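You operate a simulated robot arm through the tools that you are given. There is no shell and no other tool. Be economical: measure what you need, move in short steps, check, and stop when the job is done.

You run a simulated robot arm. Do the job below in one go: nothing can be reset, and whatever is moved stays where it is left.

## Task
Set the stroke wheel to the fill card's figure and fill the cone in the slide.
Fine: one pull of the dosing lever; draw the slide out again.

Only the result counts: the job must be done as asked and must still hold three seconds after the hand-in. Knocking over, shifting, dropping, spilling or breaking anything else fails it.

## Robot
A 6-joint arm with a two-finger parallel gripper, fixed in place. Base frame: the origin is at the foot of the arm, x ahead of it, y to its left, z up; the work surface is at about z = 29. Units: mm, degrees, N and s.
With the tool pointing down near the work surface it reaches from about 140 to 580 mm from the base axis. Its first joint turns from -66.0 to 66.0 degrees. Payload 2.1 kg.
The TCP is the grasp point between the finger pads, 30 mm short of the fingertips. In the tool frame z runs along the fingers and y along their closing line. Largest opening 94 mm; finger width 28, thickness 10; the body of the gripper, 50 by 96 mm, starts 55 mm behind the TCP.
Orientation is told as [roll, pitch, yaw] about the base's x, y, z axes, in that order, counted from this pose: with the fingers straight down and closing along the base's y, the tool's x points along the base's -x, its y along +y and its z along -z.

## Interface
- The arm moves only by the tool send_rows. Its argument "series" is a list of rows, each a list of 7 numbers: the shift along the tool's x, y, z in mm, then the turn, a rotation vector about the tool's x, y, z in degrees, then the opening, from 0 (shut) to 1 (fully open). In form: [[x, y, z, ax, ay, az, claw], ...]. A call has 1 to 8 rows; each row shifts and turns the commanded pose from where the row before left it, along the tool's axes as they then stand. Rows are played at 5 a second. More than 50 mm and 8.6 degrees between two rows, or a gripper value outside its range, and nothing of the call is played. A pose out of reach is approached as far as the arm can. The call stops where the force on the tool passes 50 N (or 10 N more than at its start, if that is more) or the arm is blocked; 0.2 s more then pass. Each finger travels about 72 mm/s and halts on what it meets, pressing with about 22 N; the grip force reading is that of the motor and also rises with nothing between the fingers. The clock runs only during rows and for 0.2 s after the last one: add rows that do not move to give the fingers time. The reply holds the time, the measured pose of the TCP, the force on the tool along the base axes, the opening and the grip force, in the units named above and with some noise.
- Cameras (640 x 400 px; columns grow to the right, rows downward): "scene" is fixed at [60.9, -372.8, 493.3]; the picture's right is [0.73, -0.68, 0.00], its down [-0.31, -0.33, -0.89] and it looks along [0.61, 0.65, -0.45] (base axes); focal length 257 px, centre (320, 200). "wrist" rides on the gripper at [76, 14, -103] in the tool frame; the picture's right is [-0.18, 0.98, 0.00], its down [-0.75, -0.14, -0.64] and it looks along [-0.63, -0.12, 0.77] (tool axes); focal length 243 px, centre (320, 200). There is no depth. A picture from a camera that has moved, and an enlarged one, comes with that camera's place and axes in the base frame and with its lens.
- snapshot(camera): a new picture of that camera. The clock stands still meanwhile.
- inspect(camera, box): a new picture of the part [left, top, right, bottom] of that camera's present view, enlarged. The clock stands still meanwhile.
- close_job(): hands the job in; it is judged then, once.

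Work in short steps. Places have to be worked out from the pictures, the camera data and where the tool is seen: move nearer, look again, correct. Check each grasp and each placing, and mend what went wrong. You have 120 turns and 76 pictures in all, those below and enlarged ones among them. Open the gripper and draw the arm clear of the work before you hand the job in, unless the task says otherwise; then end with one line.

The tools are called after "Request:" as name(argument=value, ...) on one line, values as JSON. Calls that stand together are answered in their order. send_rows: Moves the arm, as the interface text tells. Its arguments: {"type":"object","properties":{"series":{"type":"array","items":{"type":"array","items":{"type":"number"}}}},"required":["series"]} The other tools are called the same way: snapshot (camera) takes a picture; inspect (camera, box) takes an enlarged picture of a part of a camera's view; close_job () hands the job in.

At the start:

```text
clock: 0.0
position: [320.1, 89.8, 419.8]
tool_rot: [0.0, 0.0, 0.0]
ft_force: [-1.2, -0.3, -0.1]
width: 93.9
finger_force: 0.0
```

scene: 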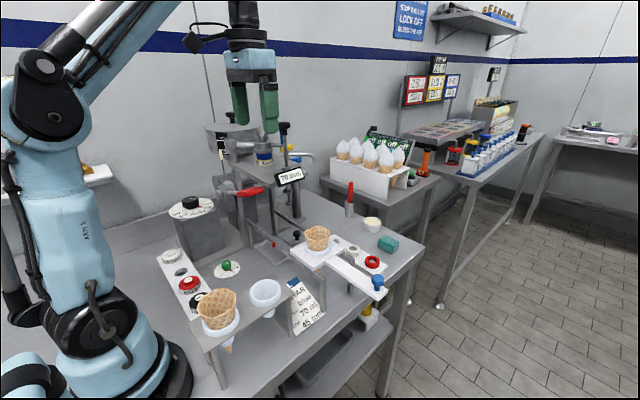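
wrist: 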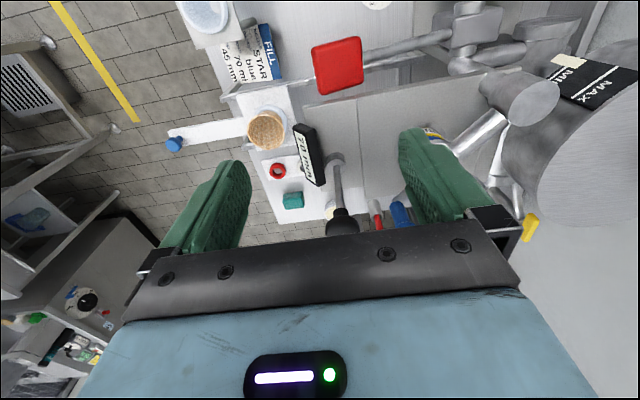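

I start by enlarging the parts of the scene with the dispenser, the card and the slide.

Request:
inspect(camera="scene", box=[200, 100, 400, 225])

Request:
inspect(camera="scene", box=[240, 210, 420, 340])

Request:
inspect(camera="wrist", box=[150, 0, 450, 240])

```text
3.20 times, centred on (300, 162) of scene
camera zoom: at [60.9, -372.8, 493.3], right [0.73, -0.68, 0.0], down [-0.31, -0.33, -0.89], along [0.61, 0.65, -0.45], focal length 824 px, centre (384, 320)
```

zoom: 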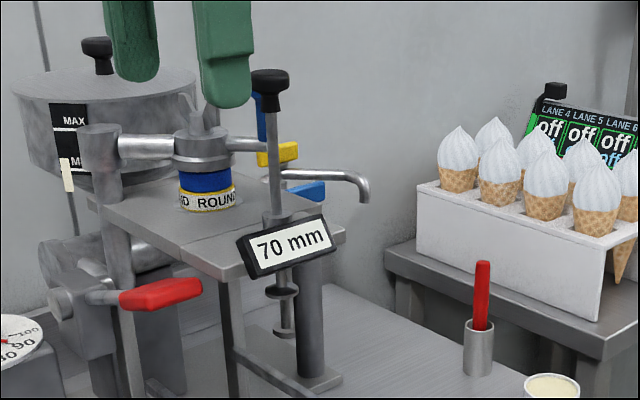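

```text
3.08 times, centred on (330, 275) of scene
camera zoom: at [60.9, -372.8, 493.3], right [0.73, -0.68, 0.0], down [-0.31, -0.33, -0.89], along [0.61, 0.65, -0.45], focal length 792 px, centre (289, -31)
```

zoom: 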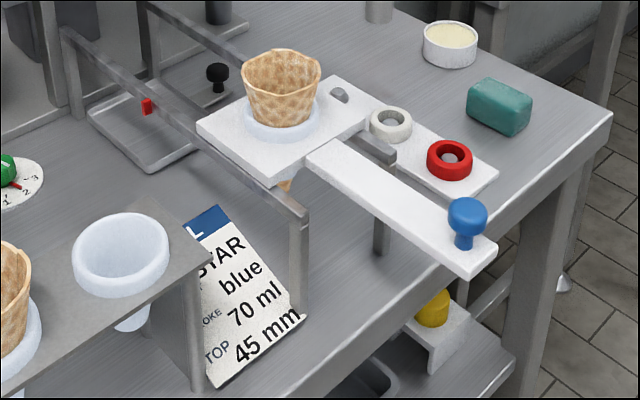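

```text
1.67 times, centred on (300, 120) of wrist
camera zoom: at [244.6, 103.9, 522.2], right [0.18, 0.98, 0.0], down [0.75, -0.14, 0.64], along [0.63, -0.12, -0.77], focal length 404 px, centre (353, 333)
```

zoom: 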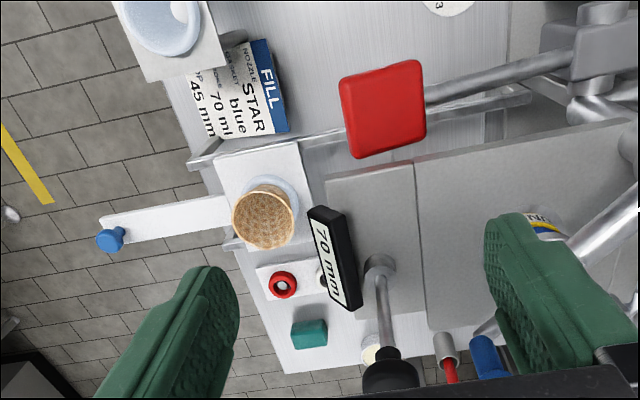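

The card reads STAR / blue / stroke 70 ml / stop 45 mm. Now I look at the dials and the rest of the machine.

Request:
inspect(camera="scene", box=[150, 180, 260, 260])

Request:
inspect(camera="scene", box=[150, 240, 330, 360])

Request:
inspect(camera="scene", box=[370, 0, 550, 110])

Request:
inspect(camera="wrist", box=[340, 0, 640, 240])

```text
5.00 times, centred on (205, 220) of scene
camera zoom: at [60.9, -372.8, 493.3], right [0.73, -0.68, 0.0], down [-0.31, -0.33, -0.89], along [0.61, 0.65, -0.45], focal length 1287 px, centre (895, 100)
```

zoom: 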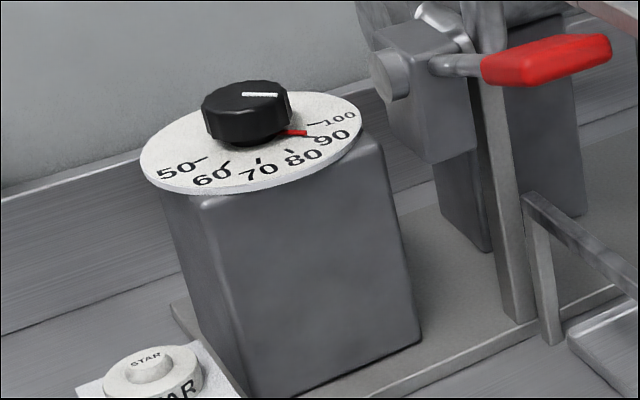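

```text
3.33 times, centred on (240, 300) of scene
camera zoom: at [60.9, -372.8, 493.3], right [0.73, -0.68, 0.0], down [-0.31, -0.33, -0.89], along [0.61, 0.65, -0.45], focal length 858 px, centre (587, -133)
```

zoom: 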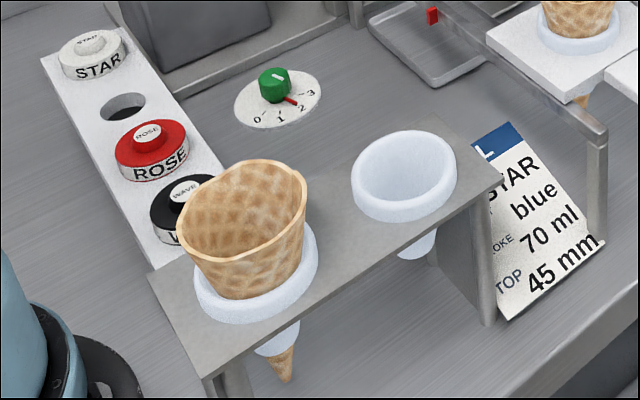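

```text
3.56 times, centred on (460, 55) of scene
camera zoom: at [60.9, -372.8, 493.3], right [0.73, -0.68, 0.0], down [-0.31, -0.33, -0.89], along [0.61, 0.65, -0.45], focal length 915 px, centre (-178, 716)
```

zoom: 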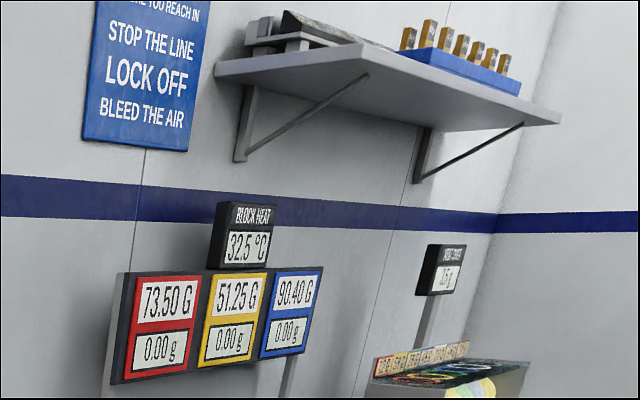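

```text
1.67 times, centred on (490, 120) of wrist
camera zoom: at [244.6, 103.9, 522.2], right [0.18, 0.98, 0.0], down [0.75, -0.14, 0.64], along [0.63, -0.12, -0.77], focal length 404 px, centre (37, 333)
```

zoom: 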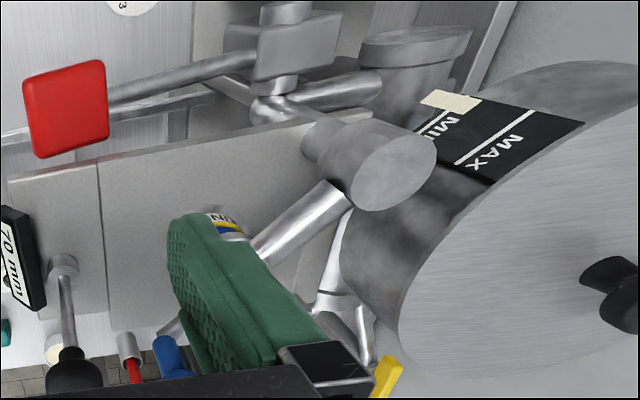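

The stroke wheel stands near 90 and must go to 70. The lever is the red handle, the slide runs along y and is out now. I move the wrist camera towards the wheel to get a second view.

Request:
send_rows(series=[[40, 35, 0, 0, 0, 0, 1], [40, 35, 0, 0, 0, 0, 1], [40, 35, 0, 0, 0, 0, 1], [0, 0, 0, 0, 0, 0, 1]])

Request:
snapshot(camera="wrist")

Request:
snapshot(camera="scene")

```text
refused: row 1 steps farther than a row can; nothing moved
```

```text
66 pictures are left
camera wrist: at [244.6, 103.9, 522.2], right [0.18, 0.98, 0.0], down [0.75, -0.14, 0.64], along [0.63, -0.12, -0.77], focal length 243 px, centre (320, 200)
```

wrist: 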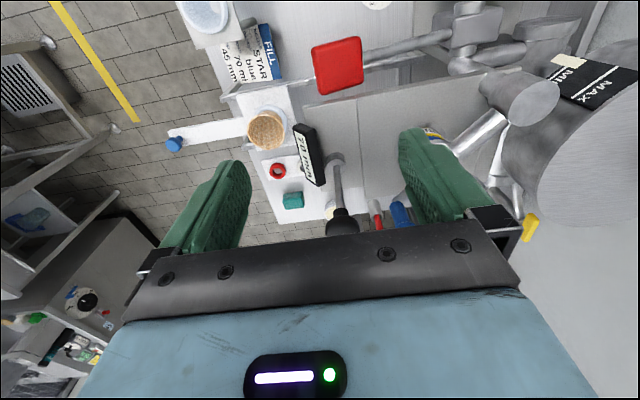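

```text
65 pictures are left
```

scene: 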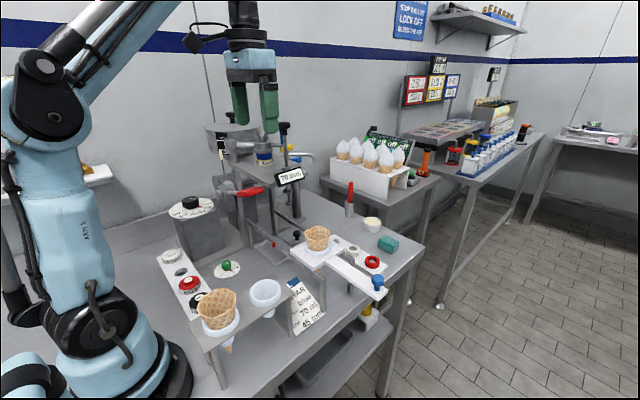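

The step of 53 mm was too long; I resend in shorter rows and won't queue pictures blindly.

Request:
send_rows(series=[[30, 26, 0, 0, 0, 0, 1], [30, 26, 0, 0, 0, 0, 1], [30, 26, 0, 0, 0, 0, 1], [30, 26, 0, 0, 0, 0, 1], [0, 0, 0, 0, 0, 0, 1]])

Request:
snapshot(camera="wrist")

```text
clock: 1.2
position: [199.5, 192.7, 421.4]
tool_rot: [0.0, 0.0, 0.0]
ft_force: [0.4, 0.5, 0.0]
width: 94.0
finger_force: 0.2
```

```text
64 pictures are left
camera wrist: at [123.6, 207.4, 523.0], right [0.18, 0.98, 0.0], down [0.75, -0.14, 0.64], along [0.63, -0.12, -0.77], focal length 243 px, centre (320, 200)
```

wrist: 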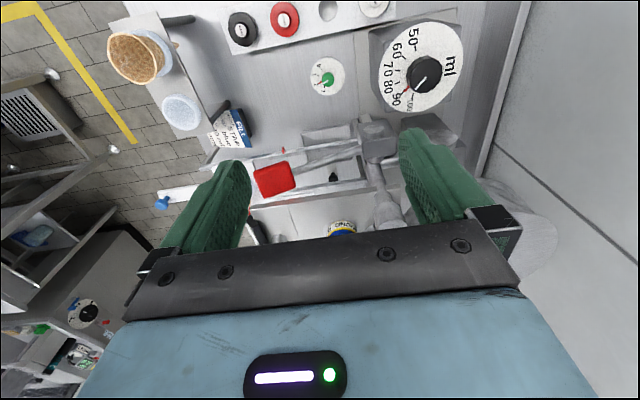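

The wheel shows clearly; I estimate its knob near (233, 336, ~155). I enlarge it for the pointer angle and scale.

Request:
inspect(camera="wrist", box=[360, 10, 480, 130])

Request:
inspect(camera="wrist", box=[240, 90, 440, 240])

```text
3.33 times, centred on (420, 70) of wrist
camera zoom: at [123.6, 207.4, 523.0], right [0.18, 0.98, 0.0], down [0.75, -0.14, 0.64], along [0.63, -0.12, -0.77], focal length 809 px, centre (-13, 633)
```

zoom: 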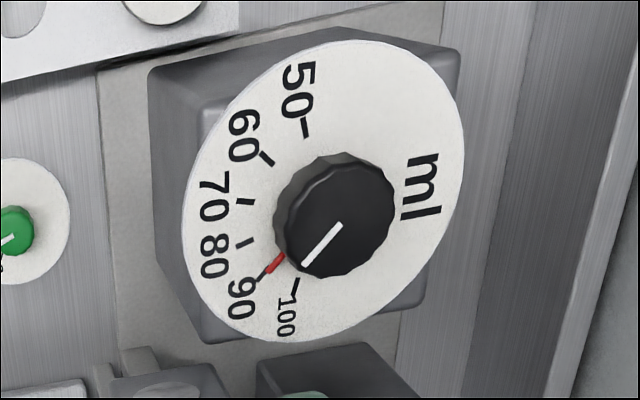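

```text
2.67 times, centred on (340, 165) of wrist
camera zoom: at [123.6, 207.4, 523.0], right [0.18, 0.98, 0.0], down [0.75, -0.14, 0.64], along [0.63, -0.12, -0.77], focal length 647 px, centre (267, 293)
```

zoom: 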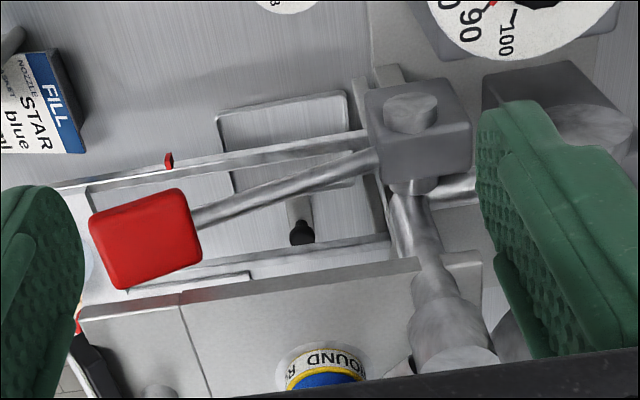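

The pointer stands at 90; turning clockwise seen from above leads to 70. I place the gripper above the wheel at z≈320 to measure it along the tool axis.

Request:
send_rows(series=[[-8, 36, 0, 0, 0, 0, 1], [-8, 36, 0, 0, 0, 0, 1], [-8, 36, 0, 0, 0, 0, 1], [-8, 36, 0, 0, 0, 0, 1], [0, 0, 40, 0, 0, 0, 1], [0, 0, 40, 0, 0, 0, 1], [0, 0, 20, 0, 0, 0, 1], [0, 0, 0, 0, 0, 0, 1]])

Request:
snapshot(camera="wrist")

Request:
snapshot(camera="scene")

```text
clock: 3.0
position: [228.2, 332.0, 310.2]
tool_rot: [0.0, 0.0, 0.0]
ft_force: [-0.3, -0.7, 0.2]
width: 93.8
finger_force: 0.0
out of reach, approached as far as the arm can: row 4
```

```text
61 pictures are left
camera wrist: at [152.0, 345.9, 412.7], right [0.18, 0.98, 0.0], down [0.75, -0.14, 0.64], along [0.63, -0.12, -0.77], focal length 243 px, centre (320, 200)
```

wrist: 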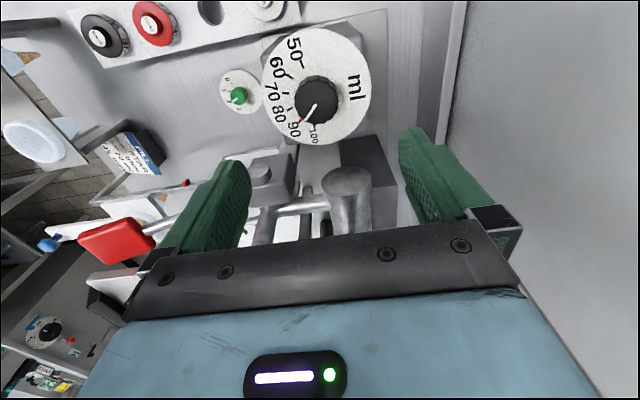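

```text
60 pictures are left
```

scene: 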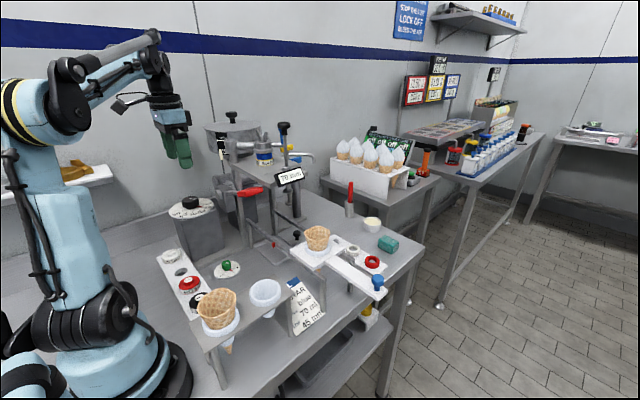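

Both views put the knob's top near (231, 329, ~160), ~45 mm wide. I enlarge the dial to measure the tick angles before gripping.

Request:
inspect(camera="wrist", box=[250, 20, 390, 150])

```text
3.08 times, centred on (320, 85) of wrist
camera zoom: at [152.0, 345.9, 412.7], right [0.18, 0.98, 0.0], down [0.75, -0.14, 0.64], along [0.63, -0.12, -0.77], focal length 746 px, centre (320, 554)
```

zoom: 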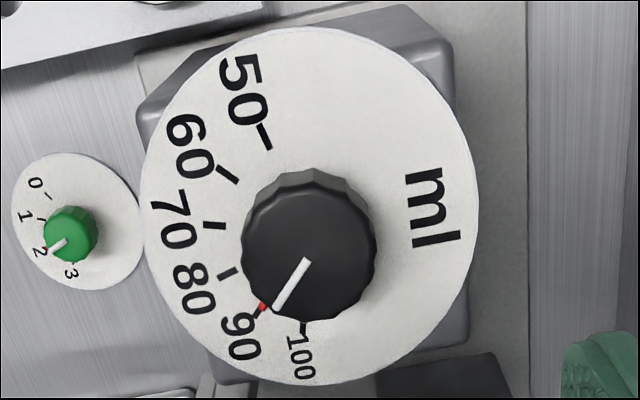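

The ticks sit about 28–29° apart, the wheel's axis is at about (232, 328), so the turn is about 57° clockwise. I centre and descend to z≈195.

Request:
send_rows(series=[[-4, -4, 30, 0, 0, 0, 1], [0, 0, 40, 0, 0, 0, 1], [0, 0, 40, 0, 0, 0, 1], [0, 0, 5, 0, 0, 0, 1], [0, 0, 0, 0, 0, 0, 1]])

Request:
snapshot(camera="wrist")

Request:
inspect(camera="scene", box=[130, 130, 260, 260])

```text
clock: 4.2
position: [232.2, 328.0, 194.0]
tool_rot: [0.0, 0.0, 0.0]
ft_force: [0.3, 1.0, 0.3]
width: 93.8
finger_force: 0.1
```

```text
58 pictures are left
camera wrist: at [156.7, 342.9, 296.7], right [0.18, 0.98, 0.0], down [0.75, -0.14, 0.64], along [0.63, -0.12, -0.77], focal length 243 px, centre (320, 200)
```

wrist: 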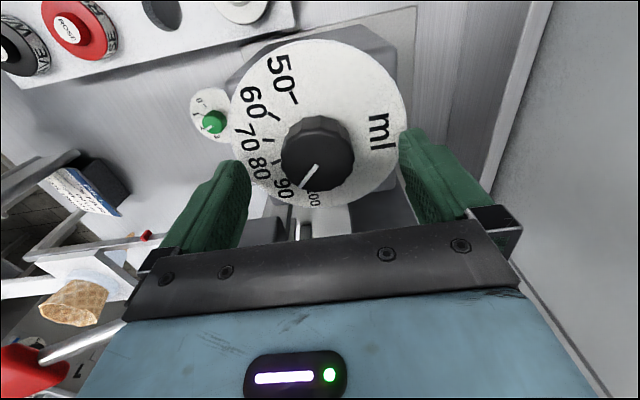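

```text
3.08 times, centred on (195, 195) of scene
camera zoom: at [60.9, -372.8, 493.3], right [0.73, -0.68, 0.0], down [-0.31, -0.33, -0.89], along [0.61, 0.65, -0.45], focal length 792 px, centre (705, 215)
```

zoom: 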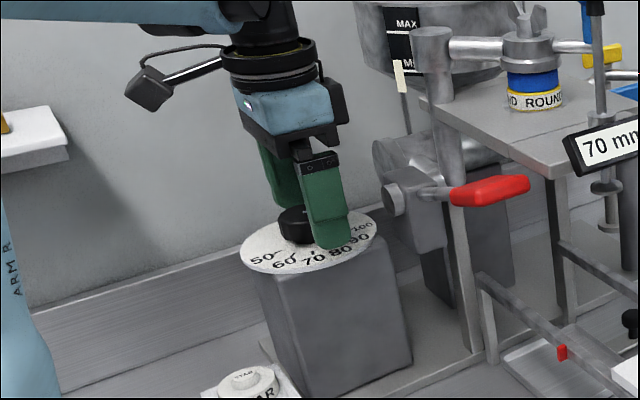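

The knob is centred between the fingers; its top is at about z 156. I descend 17 mm and close on it.

Request:
send_rows(series=[[0, 0, 10, 0, 0, 0, 1], [0, 0, 7, 0, 0, 0, 1], [0, 0, 0, 0, 0, 0, 0.6], [0, 0, 0, 0, 0, 0, 0.3], [0, 0, 0, 0, 0, 0, 0.3], [0, 0, 0, 0, 0, 0, 0.3]])

Request:
snapshot(camera="wrist")

```text
clock: 4.8
position: [233.4, 328.4, 184.0]
tool_rot: [0.0, 0.0, 0.1]
ft_force: [-0.3, 0.0, 8.8]
width: 93.7
finger_force: 0.2
stopped in row 2: the force on the tool passed its limit (the readings are from after the stop); the commanded pose is now the measured one
```

```text
56 pictures are left
camera wrist: at [156.9, 342.7, 286.3], right [0.18, 0.98, 0.0], down [0.75, -0.14, 0.64], along [0.63, -0.12, -0.77], focal length 243 px, centre (320, 200)
```

wrist: 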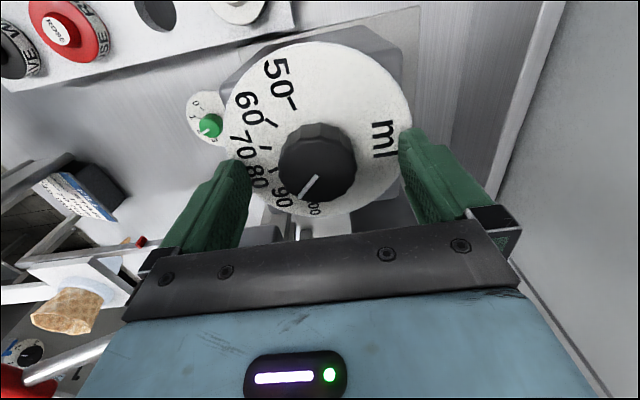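

The fingertips touched the dial plate at about z 154, so the plate is higher than estimated. I lift 3 mm and close.

Request:
send_rows(series=[[1, 0, -3, 0, 0, 0, 1], [0, 0, 0, 0, 0, 0, 0.6], [0, 0, 0, 0, 0, 0, 0.3], [0, 0, 0, 0, 0, 0, 0.3], [0, 0, 0, 0, 0, 0, 0.3]])

Request:
snapshot(camera="wrist")

```text
clock: 6.0
position: [231.7, 328.5, 186.7]
tool_rot: [-0.2, 0.0, 0.1]
ft_force: [-1.8, -3.3, -1.5]
width: 41.3
finger_force: 45.0
```

```text
55 pictures are left
camera wrist: at [155.9, 342.5, 288.7], right [0.18, 0.98, 0.0], down [0.75, -0.14, 0.64], along [0.63, -0.12, -0.77], focal length 243 px, centre (320, 200)
```

wrist: 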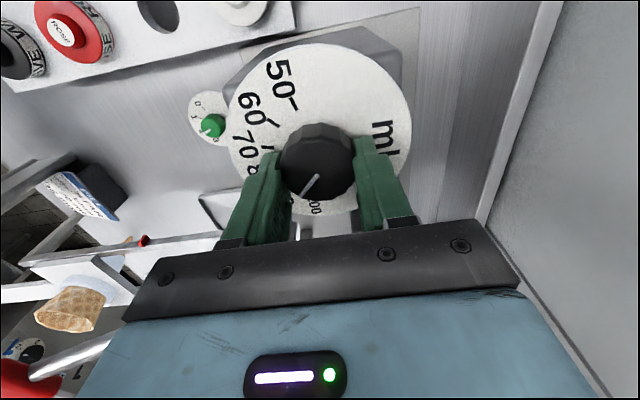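

The knob is held (41 mm wide). I turn clockwise 48° in 8° rows, then look.

Request:
send_rows(series=[[0, 0, 0, 0, 0, 8, 0.3], [0, 0, 0, 0, 0, 8, 0.3], [0, 0, 0, 0, 0, 8, 0.3], [0, 0, 0, 0, 0, 8, 0.3], [0, 0, 0, 0, 0, 8, 0.3], [0, 0, 0, 0, 0, 8, 0.3], [0, 0, 0, 0, 0, 0, 0.3]])

Request:
snapshot(camera="wrist")

Request:
inspect(camera="scene", box=[150, 150, 250, 230])

```text
clock: 7.6
position: [230.0, 325.1, 186.2]
tool_rot: [-0.9, -0.3, -48.3]
ft_force: [-11.6, -42.2, -6.3]
width: 41.3
finger_force: 44.5
```

```text
54 pictures are left
camera wrist: at [191.3, 393.1, 288.0], right [0.85, 0.52, -0.01], down [0.4, -0.65, 0.65], along [0.33, -0.56, -0.76], focal length 243 px, centre (320, 200)
```

wrist: 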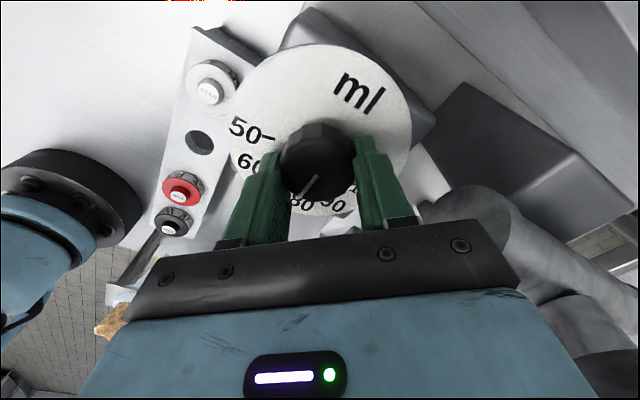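

```text
5.00 times, centred on (200, 190) of scene
camera zoom: at [60.9, -372.8, 493.2], right [0.73, -0.68, 0.0], down [-0.31, -0.33, -0.89], along [0.61, 0.65, -0.45], focal length 1287 px, centre (920, 250)
```

zoom: 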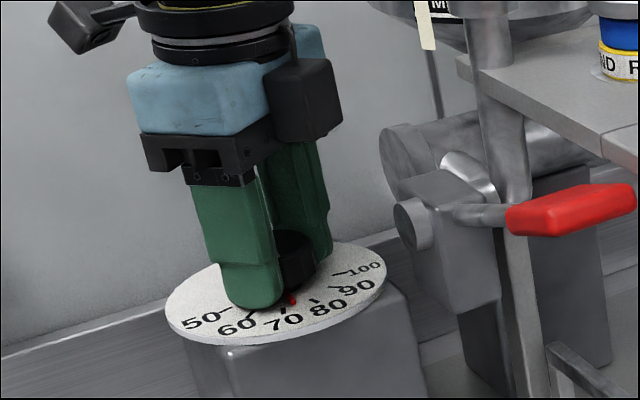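

The pointer is close to 70, but there is a sideways load of 42 N. I release, lift and look before fine-tuning.

Request:
send_rows(series=[[0, 0, 0, 0, 0, 0, 0.6], [0, 0, 0, 0, 0, 0, 0.75], [0, 0, 0, 0, 0, 0, 0.75], [0, 0, -30, 0, 0, 0, 0.75], [0, 0, -30, 0, 0, 0, 0.75], [0, 0, 0, 0, 0, 0, 0.75]])

Request:
inspect(camera="wrist", box=[220, 20, 420, 180])

Request:
inspect(camera="scene", box=[155, 180, 235, 230])

```text
clock: 9.0
position: [231.7, 327.3, 247.5]
tool_rot: [0.0, 0.0, -48.0]
ft_force: [-0.2, -0.2, -0.8]
width: 70.6
finger_force: 0.1
```

```text
2.50 times, centred on (320, 100) of wrist
camera zoom: at [191.9, 393.5, 349.4], right [0.85, 0.52, 0.0], down [0.4, -0.65, 0.64], along [0.33, -0.55, -0.77], focal length 606 px, centre (320, 450)
```

zoom: 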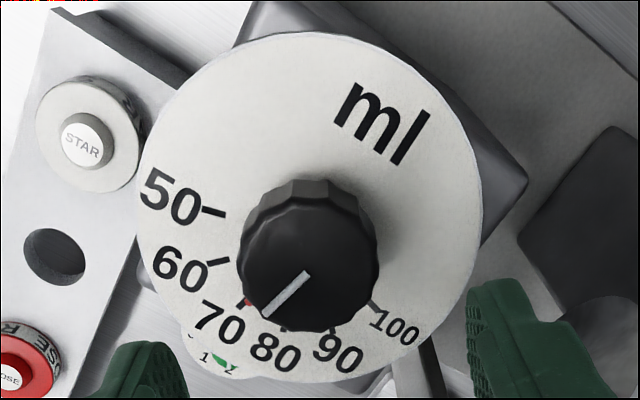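

```text
8.00 times, centred on (195, 205) of scene
camera zoom: at [60.9, -372.8, 493.3], right [0.73, -0.68, 0.0], down [-0.31, -0.33, -0.89], along [0.61, 0.65, -0.45], focal length 2059 px, centre (1320, 160)
```

zoom: 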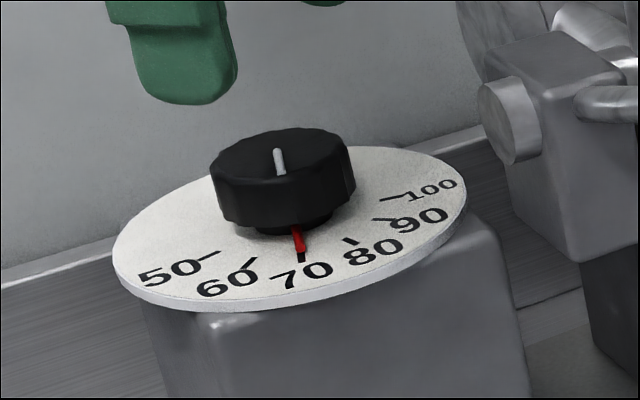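

The pointer is exactly on 70. I rise, turn back to yaw 0 and go out over to the slide side to measure it.

Request:
send_rows(series=[[0, 0, -45, 0, 0, -8, 0.75], [0, 0, -35, 0, 0, -8, 0.75], [0, 0, 0, 0, 0, -8, 0.75], [0, 0, 0, 0, 0, -8, 0.75], [0, 0, 0, 0, 0, -8, 0.75], [0, 0, 0, 0, 0, -8, 1]])

Request:
send_rows(series=[[0, -45, -15, 0, 0, 0, 1], [0, -45, -15, 0, 0, 0, 1], [0, -45, -15, 0, 0, 0, 1], [0, -45, -15, 0, 0, 0, 1], [0, -45, 0, 0, 0, 0, 1], [0, -45, 0, 0, 0, 0, 1], [0, -45, 0, 0, 0, 0, 1], [0, -45, 0, 0, 0, 0, 1]])

Request:
send_rows(series=[[0, -45, 0, 0, 0, 0, 1], [-45, 0, 10, 0, 0, 0, 1], [-45, 0, 20, 0, 0, 0, 1], [-30, 0, 30, 0, 0, 0, 1], [0, 0, 0, 0, 0, 0, 1]])

Request:
snapshot(camera="wrist")

```text
clock: 10.4
position: [231.6, 328.6, 326.7]
tool_rot: [0.1, -0.1, 0.1]
ft_force: [-0.1, -0.3, 0.9]
width: 93.6
finger_force: 0.1
```

```text
clock: 12.2
position: [231.0, -32.2, 387.3]
tool_rot: [0.1, 0.0, 0.0]
ft_force: [-0.3, -0.3, 0.8]
width: 94.1
finger_force: 0.0
```

```text
clock: 13.4
position: [352.4, -77.3, 328.1]
tool_rot: [0.0, 0.0, 0.0]
ft_force: [0.2, -0.6, -0.8]
width: 94.1
finger_force: 0.0
```

```text
50 pictures are left
camera wrist: at [276.8, -62.4, 430.3], right [0.18, 0.98, 0.0], down [0.75, -0.14, 0.64], along [0.63, -0.12, -0.77], focal length 243 px, centre (320, 200)
```

wrist: 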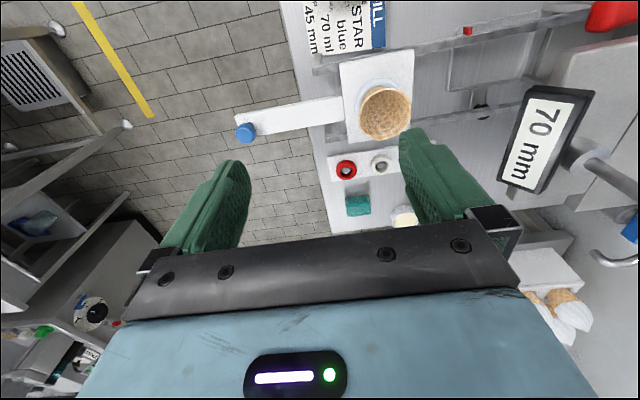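

The blue slide knob is at about (393, -180, 138), the cone at (398, -4), the nozzle at y≈198, so travel is ~200 mm in +y. The "70 mm" tag stands near (379, 64, 280), so I'll grip with yaw +90° and lean the tool back towards −y. First the turn, in free space.

Request:
send_rows(series=[[0, -20, 0, 0, 0, -8, 1], [0, 0, 0, 0, 0, -8, 1], [0, 0, 0, 0, 0, -8, 1], [0, 0, 0, 0, 0, -8, 1], [0, 0, 0, 0, 0, -8, 1], [0, 0, 0, 0, 0, -8, 1], [0, 0, 0, 0, 0, -8, 1], [0, 0, 0, 0, 0, -8, 1]])

Request:
send_rows(series=[[0, 0, 0, 0, 0, -8, 1], [0, 0, 0, 0, 0, -8, 1], [0, 0, 0, 0, 0, -8, 1], [0, 0, 0, 0, 0, -2, 1], [0, 0, 0, 0, -8, 0, 1], [0, 0, 0, 0, -8, 0, 1], [0, 0, 0, 0, -8, 0, 1], [0, 0, 0, 0, 0, 0, 1]])

Request:
snapshot(camera="wrist")

```text
clock: 15.2
position: [351.7, -96.5, 327.6]
tool_rot: [0.0, 0.0, 64.1]
ft_force: [0.0, 0.4, 0.0]
width: 93.8
finger_force: 0.0
```

```text
clock: 17.0
position: [351.8, -96.0, 326.4]
tool_rot: [0.0, -24.1, 90.0]
ft_force: [-0.6, 0.1, 0.2]
width: 94.4
finger_force: 0.1
```

```text
49 pictures are left
camera wrist: at [338.0, -208.0, 389.2], right [-0.98, 0.17, 0.08], down [0.14, 0.43, 0.89], along [0.12, 0.89, -0.44], focal length 243 px, centre (320, 200)
```

wrist: 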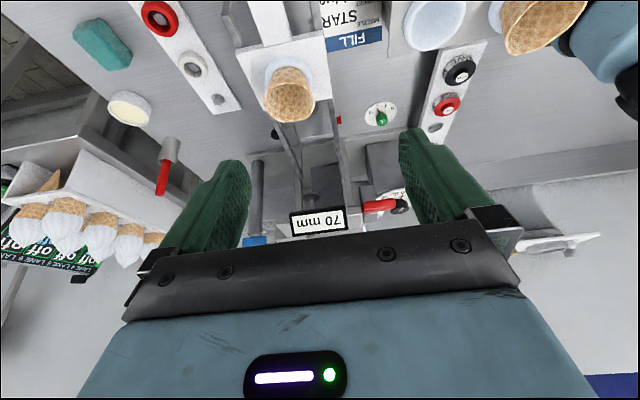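

The pose works, and the view looks along the slide. I move towards the knob, to (393, -190, 220).

Request:
send_rows(series=[[32.3, -10.2, 14.7, 0, 0, 0, 1], [32.3, -10.2, 14.7, 0, 0, 0, 1], [32.3, -10.2, 14.7, 0, 0, 0, 1], [32.3, -10.2, 14.7, 0, 0, 0, 1], [0, 0, 0, 0, 0, 0, 1]])

Request:
snapshot(camera="wrist")

Request:
snapshot(camera="scene")

```text
clock: 18.2
position: [393.2, -190.3, 220.4]
tool_rot: [0.0, -24.0, 90.0]
ft_force: [-0.7, 0.7, -0.6]
width: 93.8
finger_force: 0.1
```

```text
48 pictures are left
camera wrist: at [379.2, -301.6, 282.8], right [-0.98, 0.17, 0.08], down [0.14, 0.43, 0.89], along [0.12, 0.89, -0.44], focal length 243 px, centre (320, 200)
```

wrist: 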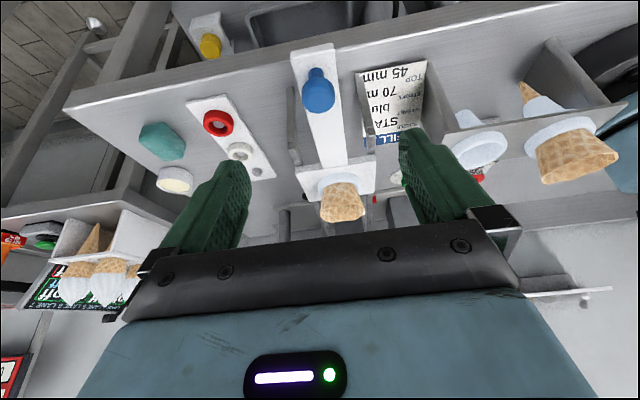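

```text
47 pictures are left
```

scene: 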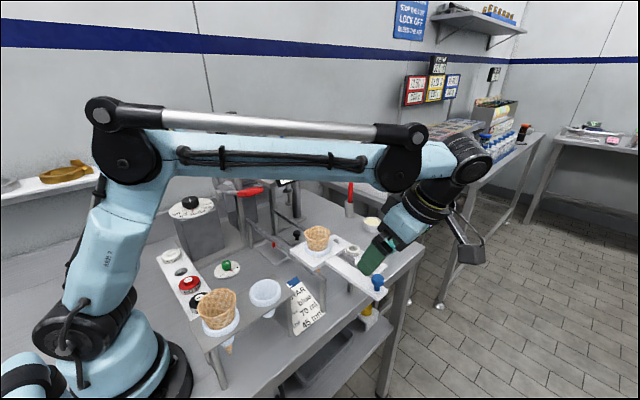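

The knob's cap spans z≈128–147 at about (390.5, -179). I lower to TCP (391, -184, 153), so the tips stay above the slide plate, and check before closing.

Request:
send_rows(series=[[7.3, 0.8, 21.2, 0, 0, 0, 1], [7.3, 0.8, 21.2, 0, 0, 0, 1], [7.2, 0.8, 21.2, 0, 0, 0, 1], [0, 0, 0, 0, 0, 0, 1]])

Request:
snapshot(camera="wrist")

Request:
inspect(camera="scene", box=[290, 200, 430, 320])

```text
clock: 19.2
position: [390.3, -185.0, 153.8]
tool_rot: [-0.1, -24.0, 90.0]
ft_force: [0.2, 0.0, -0.4]
width: 94.1
finger_force: 0.0
```

```text
46 pictures are left
camera wrist: at [376.6, -296.2, 215.6], right [-0.98, 0.17, 0.08], down [0.14, 0.43, 0.89], along [0.12, 0.89, -0.44], focal length 243 px, centre (320, 200)
```

wrist: 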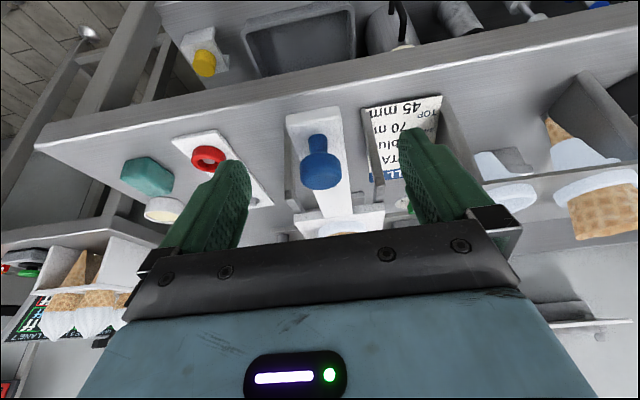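

```text
3.33 times, centred on (360, 260) of scene
camera zoom: at [60.9, -372.8, 493.3], right [0.73, -0.68, 0.0], down [-0.31, -0.33, -0.89], along [0.61, 0.65, -0.45], focal length 858 px, centre (187, 0)
```

zoom: 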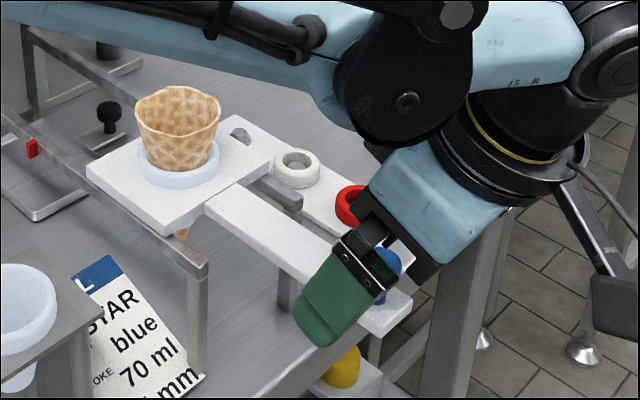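

The knob is centred between the pads and level with the TCP. I close on it.

Request:
send_rows(series=[[0, 0, 0, 0, 0, 0, 0.6], [0, 0, 0, 0, 0, 0, 0.2], [0, 0, 0, 0, 0, 0, 0.1], [0, 0, 0, 0, 0, 0, 0.1], [0, 0, 0, 0, 0, 0, 0.1], [0, 0, 0, 0, 0, 0, 0.1]])

Request:
inspect(camera="scene", box=[290, 200, 430, 320])

Request:
snapshot(camera="wrist")

```text
clock: 20.6
position: [389.9, -185.3, 154.0]
tool_rot: [0.1, -24.0, 89.8]
ft_force: [-10.5, 1.8, -2.8]
width: 23.1
finger_force: 45.3
```

```text
3.33 times, centred on (360, 260) of scene
camera zoom: at [60.9, -372.8, 493.3], right [0.73, -0.68, 0.0], down [-0.31, -0.33, -0.89], along [0.61, 0.65, -0.45], focal length 858 px, centre (187, 0)
```

zoom: 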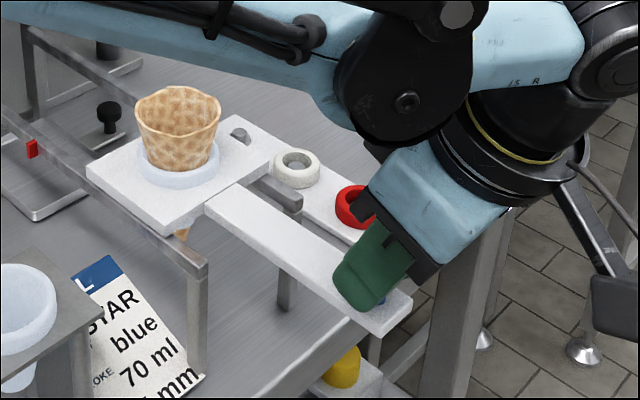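

```text
43 pictures are left
camera wrist: at [376.3, -296.4, 215.9], right [-0.98, 0.17, 0.08], down [0.14, 0.43, 0.89], along [0.12, 0.89, -0.44], focal length 243 px, centre (320, 200)
```

wrist: 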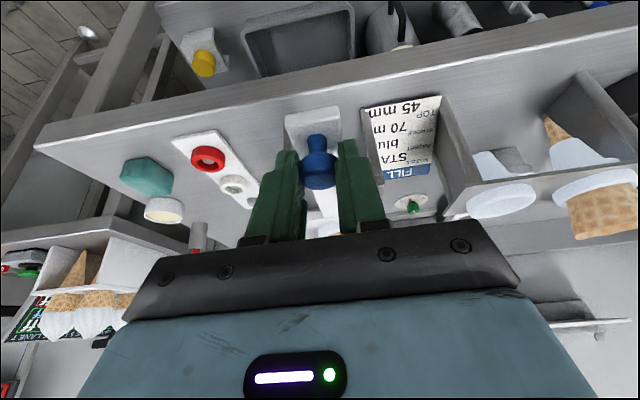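

The knob is held (23 mm). I push the slide in along +y gently, 80 mm first.

Request:
send_rows(series=[[-4.57, 1, 2.03, 0, 0, 0, 0.1], [-9.14, 0, 4.07, 0, 0, 0, 0.1], [-10.97, 0, 4.88, 0, 0, 0, 0.1], [-10.97, 0, 4.88, 0, 0, 0, 0.1], [-10.97, 0, 4.88, 0, 0, 0, 0.1], [-10.97, 0, 4.88, 0, 0, 0, 0.1], [-9.14, 0, 4.07, 0, 0, 0, 0.1], [-4.57, 0, 2.03, 0, 0, 0, 0.1]])

Request:
snapshot(camera="scene")

Request:
snapshot(camera="wrist")

```text
clock: 22.4
position: [390.1, -107.1, 152.8]
tool_rot: [-0.1, -23.8, 89.9]
ft_force: [16.7, -2.2, -7.4]
width: 23.2
finger_force: 44.6
```

```text
42 pictures are left
```

scene: 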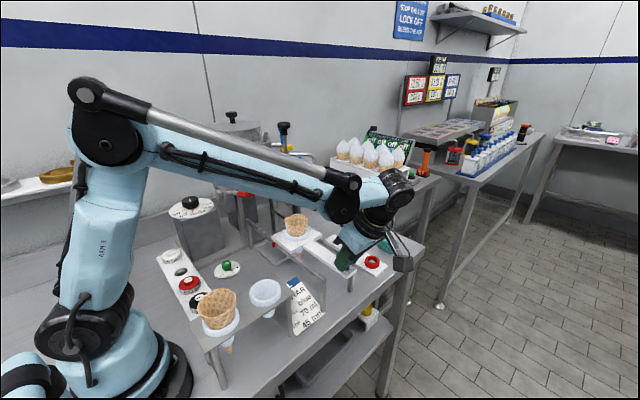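

```text
41 pictures are left
camera wrist: at [375.7, -218.2, 215.9], right [-0.98, 0.17, 0.07], down [0.14, 0.43, 0.89], along [0.12, 0.89, -0.44], focal length 243 px, centre (320, 200)
```

wrist: 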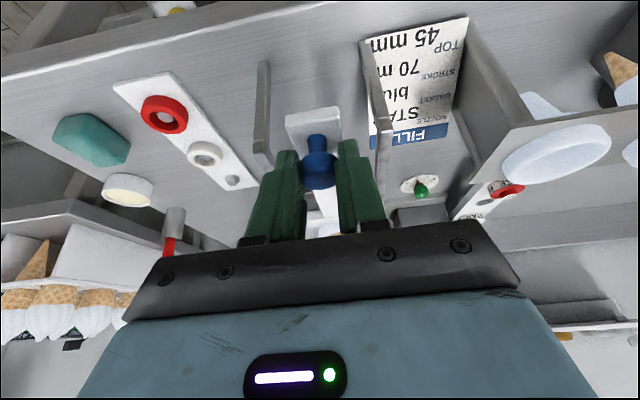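

The slide follows smoothly. I correct the sideways load slightly and continue 70 mm.

Request:
send_rows(series=[[-5, -0.8, 2.2, 0, 0, 0, 0.1], [-9.14, 0, 4.07, 0, 0, 0, 0.1], [-10.97, 0, 4.88, 0, 0, 0, 0.1], [-10.97, 0, 4.88, 0, 0, 0, 0.1], [-10.97, 0, 4.88, 0, 0, 0, 0.1], [-9.14, 0, 4.07, 0, 0, 0, 0.1], [-7, 0, 3.12, 0, 0, 0, 0.1], [0, 0, 0, 0, 0, 0, 0.1]])

Request:
snapshot(camera="scene")

Request:
snapshot(camera="wrist")

```text
clock: 24.2
position: [389.7, -37.3, 152.6]
tool_rot: [-0.1, -24.0, 90.1]
ft_force: [9.9, -1.2, -4.6]
width: 23.0
finger_force: 45.3
```

```text
40 pictures are left
```

scene: 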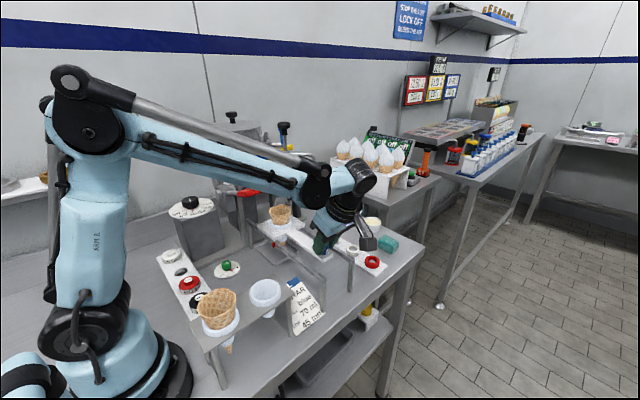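

```text
39 pictures are left
camera wrist: at [376.1, -148.8, 215.9], right [-0.98, 0.17, 0.07], down [0.14, 0.43, 0.89], along [0.12, 0.89, -0.44], focal length 243 px, centre (320, 200)
```

wrist: 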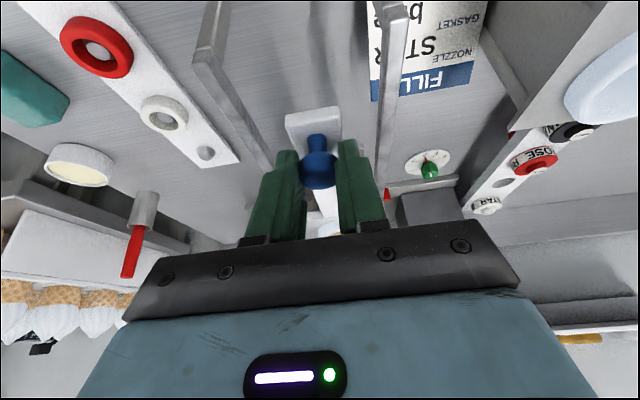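

The cone is now around y≈144; about 50 mm remains. I check the clearance between wrist and tag.

Request:
inspect(camera="scene", box=[210, 130, 390, 280])

```text
2.67 times, centred on (300, 205) of scene
camera zoom: at [61.0, -372.8, 493.3], right [0.73, -0.68, 0.0], down [-0.31, -0.33, -0.89], along [0.61, 0.65, -0.45], focal length 686 px, centre (373, 187)
```

zoom: 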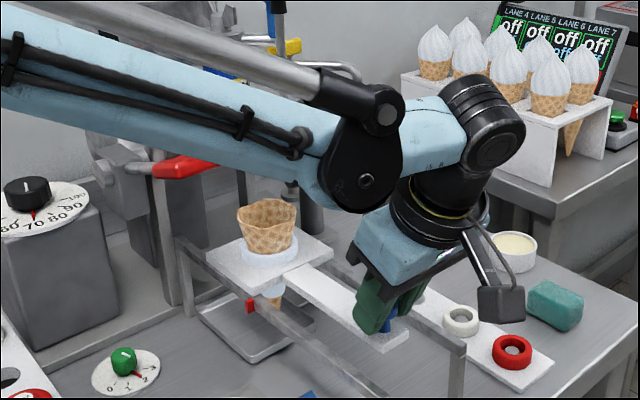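

The forearm will come near the tag, so I lean the tool back 16° more, pivoting about the knob, before going on.

Request:
send_rows(series=[[0.85, 0, 0, 0, -4, 0, 0.1], [0.85, 0, 0, 0, -4, 0, 0.1], [0.85, 0, 0, 0, -4, 0, 0.1], [0.85, 0, 0, 0, -4, 0, 0.1], [0, 0, 0, 0, 0, 0, 0.1]])

Request:
inspect(camera="scene", box=[210, 130, 390, 280])

```text
clock: 25.4
position: [389.8, -38.8, 151.5]
tool_rot: [-0.1, -40.0, 89.9]
ft_force: [8.3, -0.7, -6.5]
width: 23.1
finger_force: 44.9
```

```text
2.67 times, centred on (300, 205) of scene
camera zoom: at [61.0, -372.8, 493.3], right [0.73, -0.68, 0.0], down [-0.31, -0.33, -0.89], along [0.61, 0.65, -0.45], focal length 686 px, centre (373, 187)
```

zoom: 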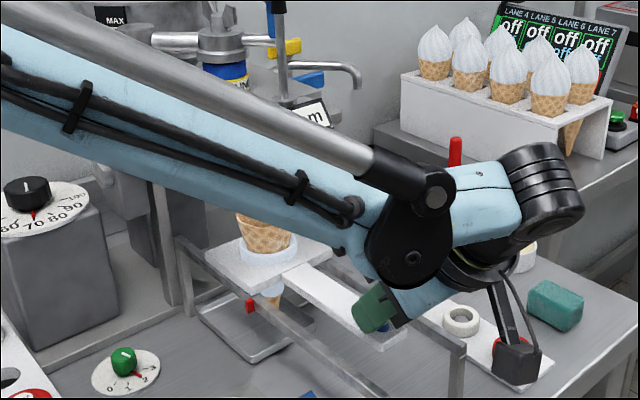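

Now there's ample room. I push 42 mm more.

Request:
send_rows(series=[[-3.8, -0.4, 3.2, 0, 0, 0, 0.1], [-5.4, 0, 4.5, 0, 0, 0, 0.1], [-5.4, 0, 4.5, 0, 0, 0, 0.1], [-5.4, 0, 4.5, 0, 0, 0, 0.1], [-5.4, 0, 4.5, 0, 0, 0, 0.1], [-3.8, 0, 3.2, 0, 0, 0, 0.1], [-3.0, 0, 2.5, 0, 0, 0, 0.1], [0, 0, 0, 0, 0, 0, 0.1]])

Request:
inspect(camera="scene", box=[200, 130, 380, 280])

```text
clock: 27.2
position: [390.2, 1.5, 151.4]
tool_rot: [0.1, -39.8, 89.9]
ft_force: [0.6, -0.5, -25.1]
width: 22.8
finger_force: 45.4
```

```text
2.67 times, centred on (290, 205) of scene
camera zoom: at [61.0, -372.8, 493.2], right [0.73, -0.68, 0.0], down [-0.31, -0.33, -0.89], along [0.61, 0.65, -0.45], focal length 686 px, centre (400, 187)
```

zoom: 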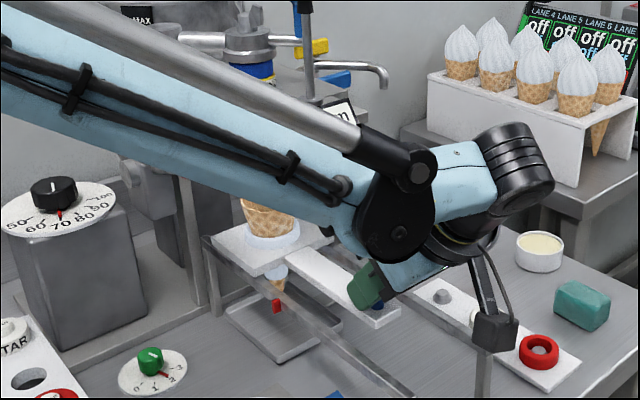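

No resistance yet, just a vertical load, which I relieve by lowering 1 mm. I push on in 4 mm steps feeling for the end stop.

Request:
send_rows(series=[[0.6, 0, 0.8, 0, 0, 0, 0.1], [-3.06, 0, 2.57, 0, 0, 0, 0.1], [-3.06, 0, 2.57, 0, 0, 0, 0.1], [0, 0, 0, 0, 0, 0, 0.1]])

```text
clock: 28.2
position: [390.3, 10.2, 151.8]
tool_rot: [0.2, -40.1, 90.0]
ft_force: [-7.4, -0.5, 1.9]
width: 23.0
finger_force: 45.4
```

Still free. Continue.

Request:
send_rows(series=[[-3.06, 0, 2.57, 0, 0, 0, 0.1], [-3.06, 0, 2.57, 0, 0, 0, 0.1], [0, 0, 0, 0, 0, 0, 0.1]])

Request:
snapshot(camera="scene")

Request:
snapshot(camera="wrist")

```text
clock: 29.0
position: [388.5, 15.1, 150.5]
tool_rot: [0.2, -39.5, 89.6]
ft_force: [-13.7, -42.4, 12.3]
width: 22.9
finger_force: 44.7
```

```text
35 pictures are left
```

scene: 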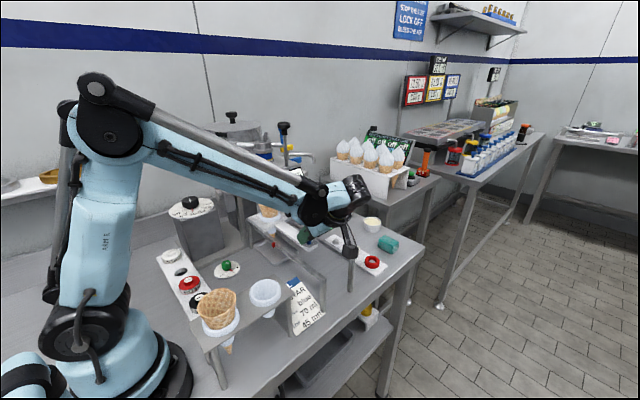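

```text
34 pictures are left
camera wrist: at [375.5, -109.2, 180.5], right [-0.98, 0.15, 0.12], down [0.14, 0.17, 0.97], along [0.12, 0.97, -0.19], focal length 243 px, centre (320, 200)
```

wrist: 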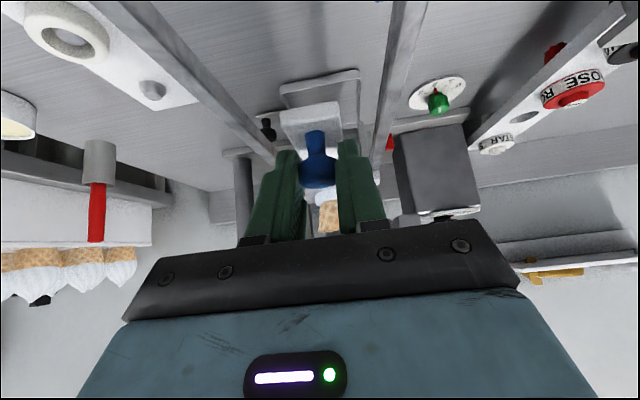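

Fy rose to −42 N at y=15: the slide is at its end stop (~202 mm travel). I relax 1 mm, open and back out along the tool axis.

Request:
send_rows(series=[[2, 0, -1.5, 0, 0, 0, 0.1], [0, 0, 0, 0, 0, 0, 0.4], [0, 0, 0, 0, 0, 0, 0.6], [0, 0, 0, 0, 0, 0, 0.6], [0, 0, -30, 0, 0, 0, 0.6], [0, 0, -40, 0, 0, 0, 0.6], [0, 0, -40, 0, 0, 0, 0.6], [0, 0, 0, 0, 0, 0, 0.6]])

Request:
snapshot(camera="wrist")

Request:
inspect(camera="scene", box=[200, 120, 380, 280])

```text
clock: 30.8
position: [390.3, -55.4, 236.0]
tool_rot: [0.0, -39.9, 90.0]
ft_force: [-0.5, 1.1, -0.2]
width: 56.6
finger_force: 0.1
```

```text
33 pictures are left
camera wrist: at [376.1, -179.9, 265.2], right [-0.98, 0.14, 0.12], down [0.14, 0.17, 0.98], along [0.12, 0.98, -0.18], focal length 243 px, centre (320, 200)
```

wrist: 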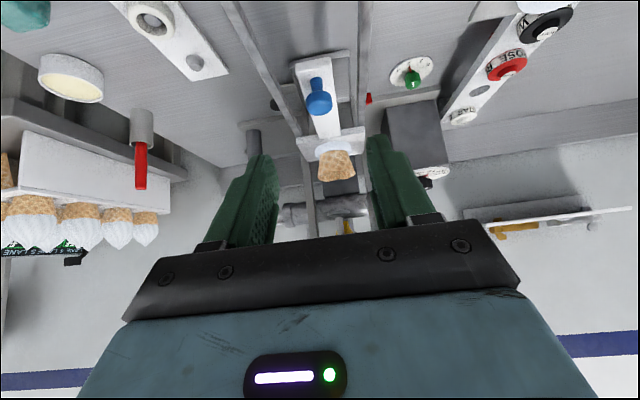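

```text
2.50 times, centred on (290, 200) of scene
camera zoom: at [60.9, -372.8, 493.3], right [0.73, -0.68, 0.0], down [-0.31, -0.33, -0.89], along [0.61, 0.65, -0.45], focal length 643 px, centre (395, 200)
```

zoom: 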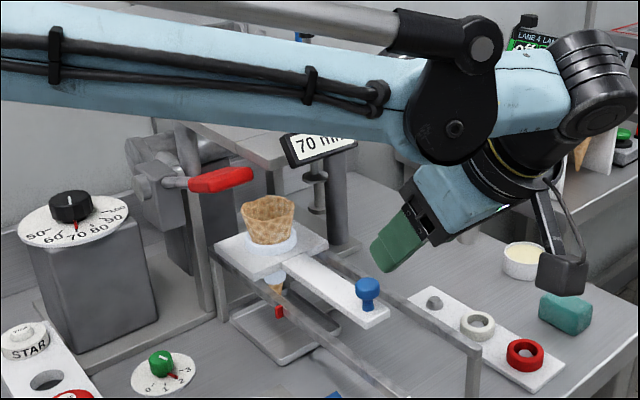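

The cone is in under the nozzle. Next the red lever, near (302, 112, 250), hinged about an x-axis near y≈250. I rise and straighten the tool (keeping yaw 90°).

Request:
send_rows(series=[[-25.7, 0, -30.6, 0, 0, 0, 0.6], [-25.7, 0, -30.6, 0, 0, 0, 0.6], [-25.7, 0, -30.6, 0, 0, 0, 0.6], [0, 0, 0, 0, 8, 0, 0.6], [0, 0, 0, 0, 8, 0, 0.6], [0, 0, 0, 0, 8, 0, 0.6], [0, 0, 0, 0, 8, 0, 0.6], [0, 0, 0, 0, 8, 0, 0.6]])

Request:
send_rows(series=[[0, 30, 0, 0, 0, 0, 0.6], [0, 30, 0, 0, 0, 0, 0.6], [0, 28, 0, 0, 0, 0, 0.6], [-30, 0, 0, 0, 0, 0, 0.6], [-30, 0, 0, 0, 0, 0, 0.6], [-30, 0, 0, 0, 0, 0, 0.6], [0, 0, 0, 0, 0, 0, 0.6]])

Request:
snapshot(camera="wrist")

Request:
inspect(camera="scene", box=[200, 100, 340, 260])

```text
clock: 32.6
position: [391.1, -55.6, 354.6]
tool_rot: [0.0, 0.2, 90.1]
ft_force: [0.3, -0.7, -0.9]
width: 56.6
finger_force: 0.2
```

```text
clock: 34.2
position: [302.8, 35.5, 353.6]
tool_rot: [0.0, 0.1, 90.0]
ft_force: [0.5, -0.2, 0.7]
width: 56.6
finger_force: 0.0
```

```text
31 pictures are left
camera wrist: at [288.1, -40.4, 456.4], right [-0.98, 0.18, 0.0], down [0.14, 0.75, 0.64], along [0.12, 0.63, -0.77], focal length 243 px, centre (320, 200)
```

wrist: 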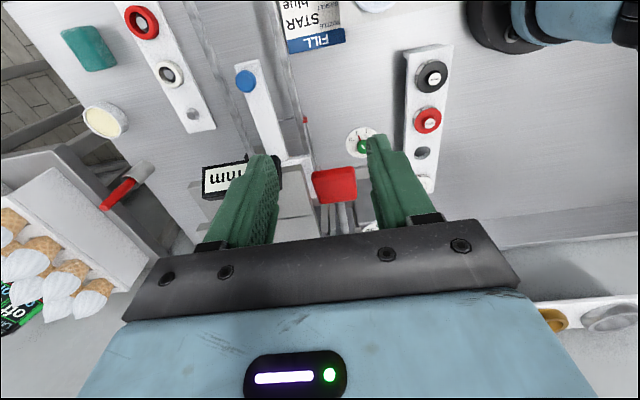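

```text
2.50 times, centred on (270, 180) of scene
camera zoom: at [60.9, -372.8, 493.3], right [0.73, -0.68, 0.0], down [-0.31, -0.33, -0.89], along [0.61, 0.65, -0.45], focal length 643 px, centre (445, 250)
```

zoom: 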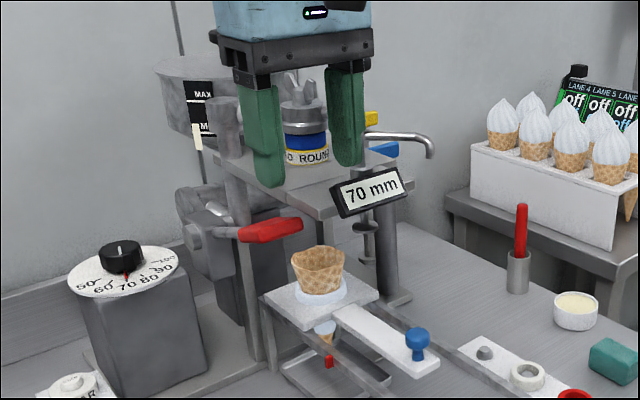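

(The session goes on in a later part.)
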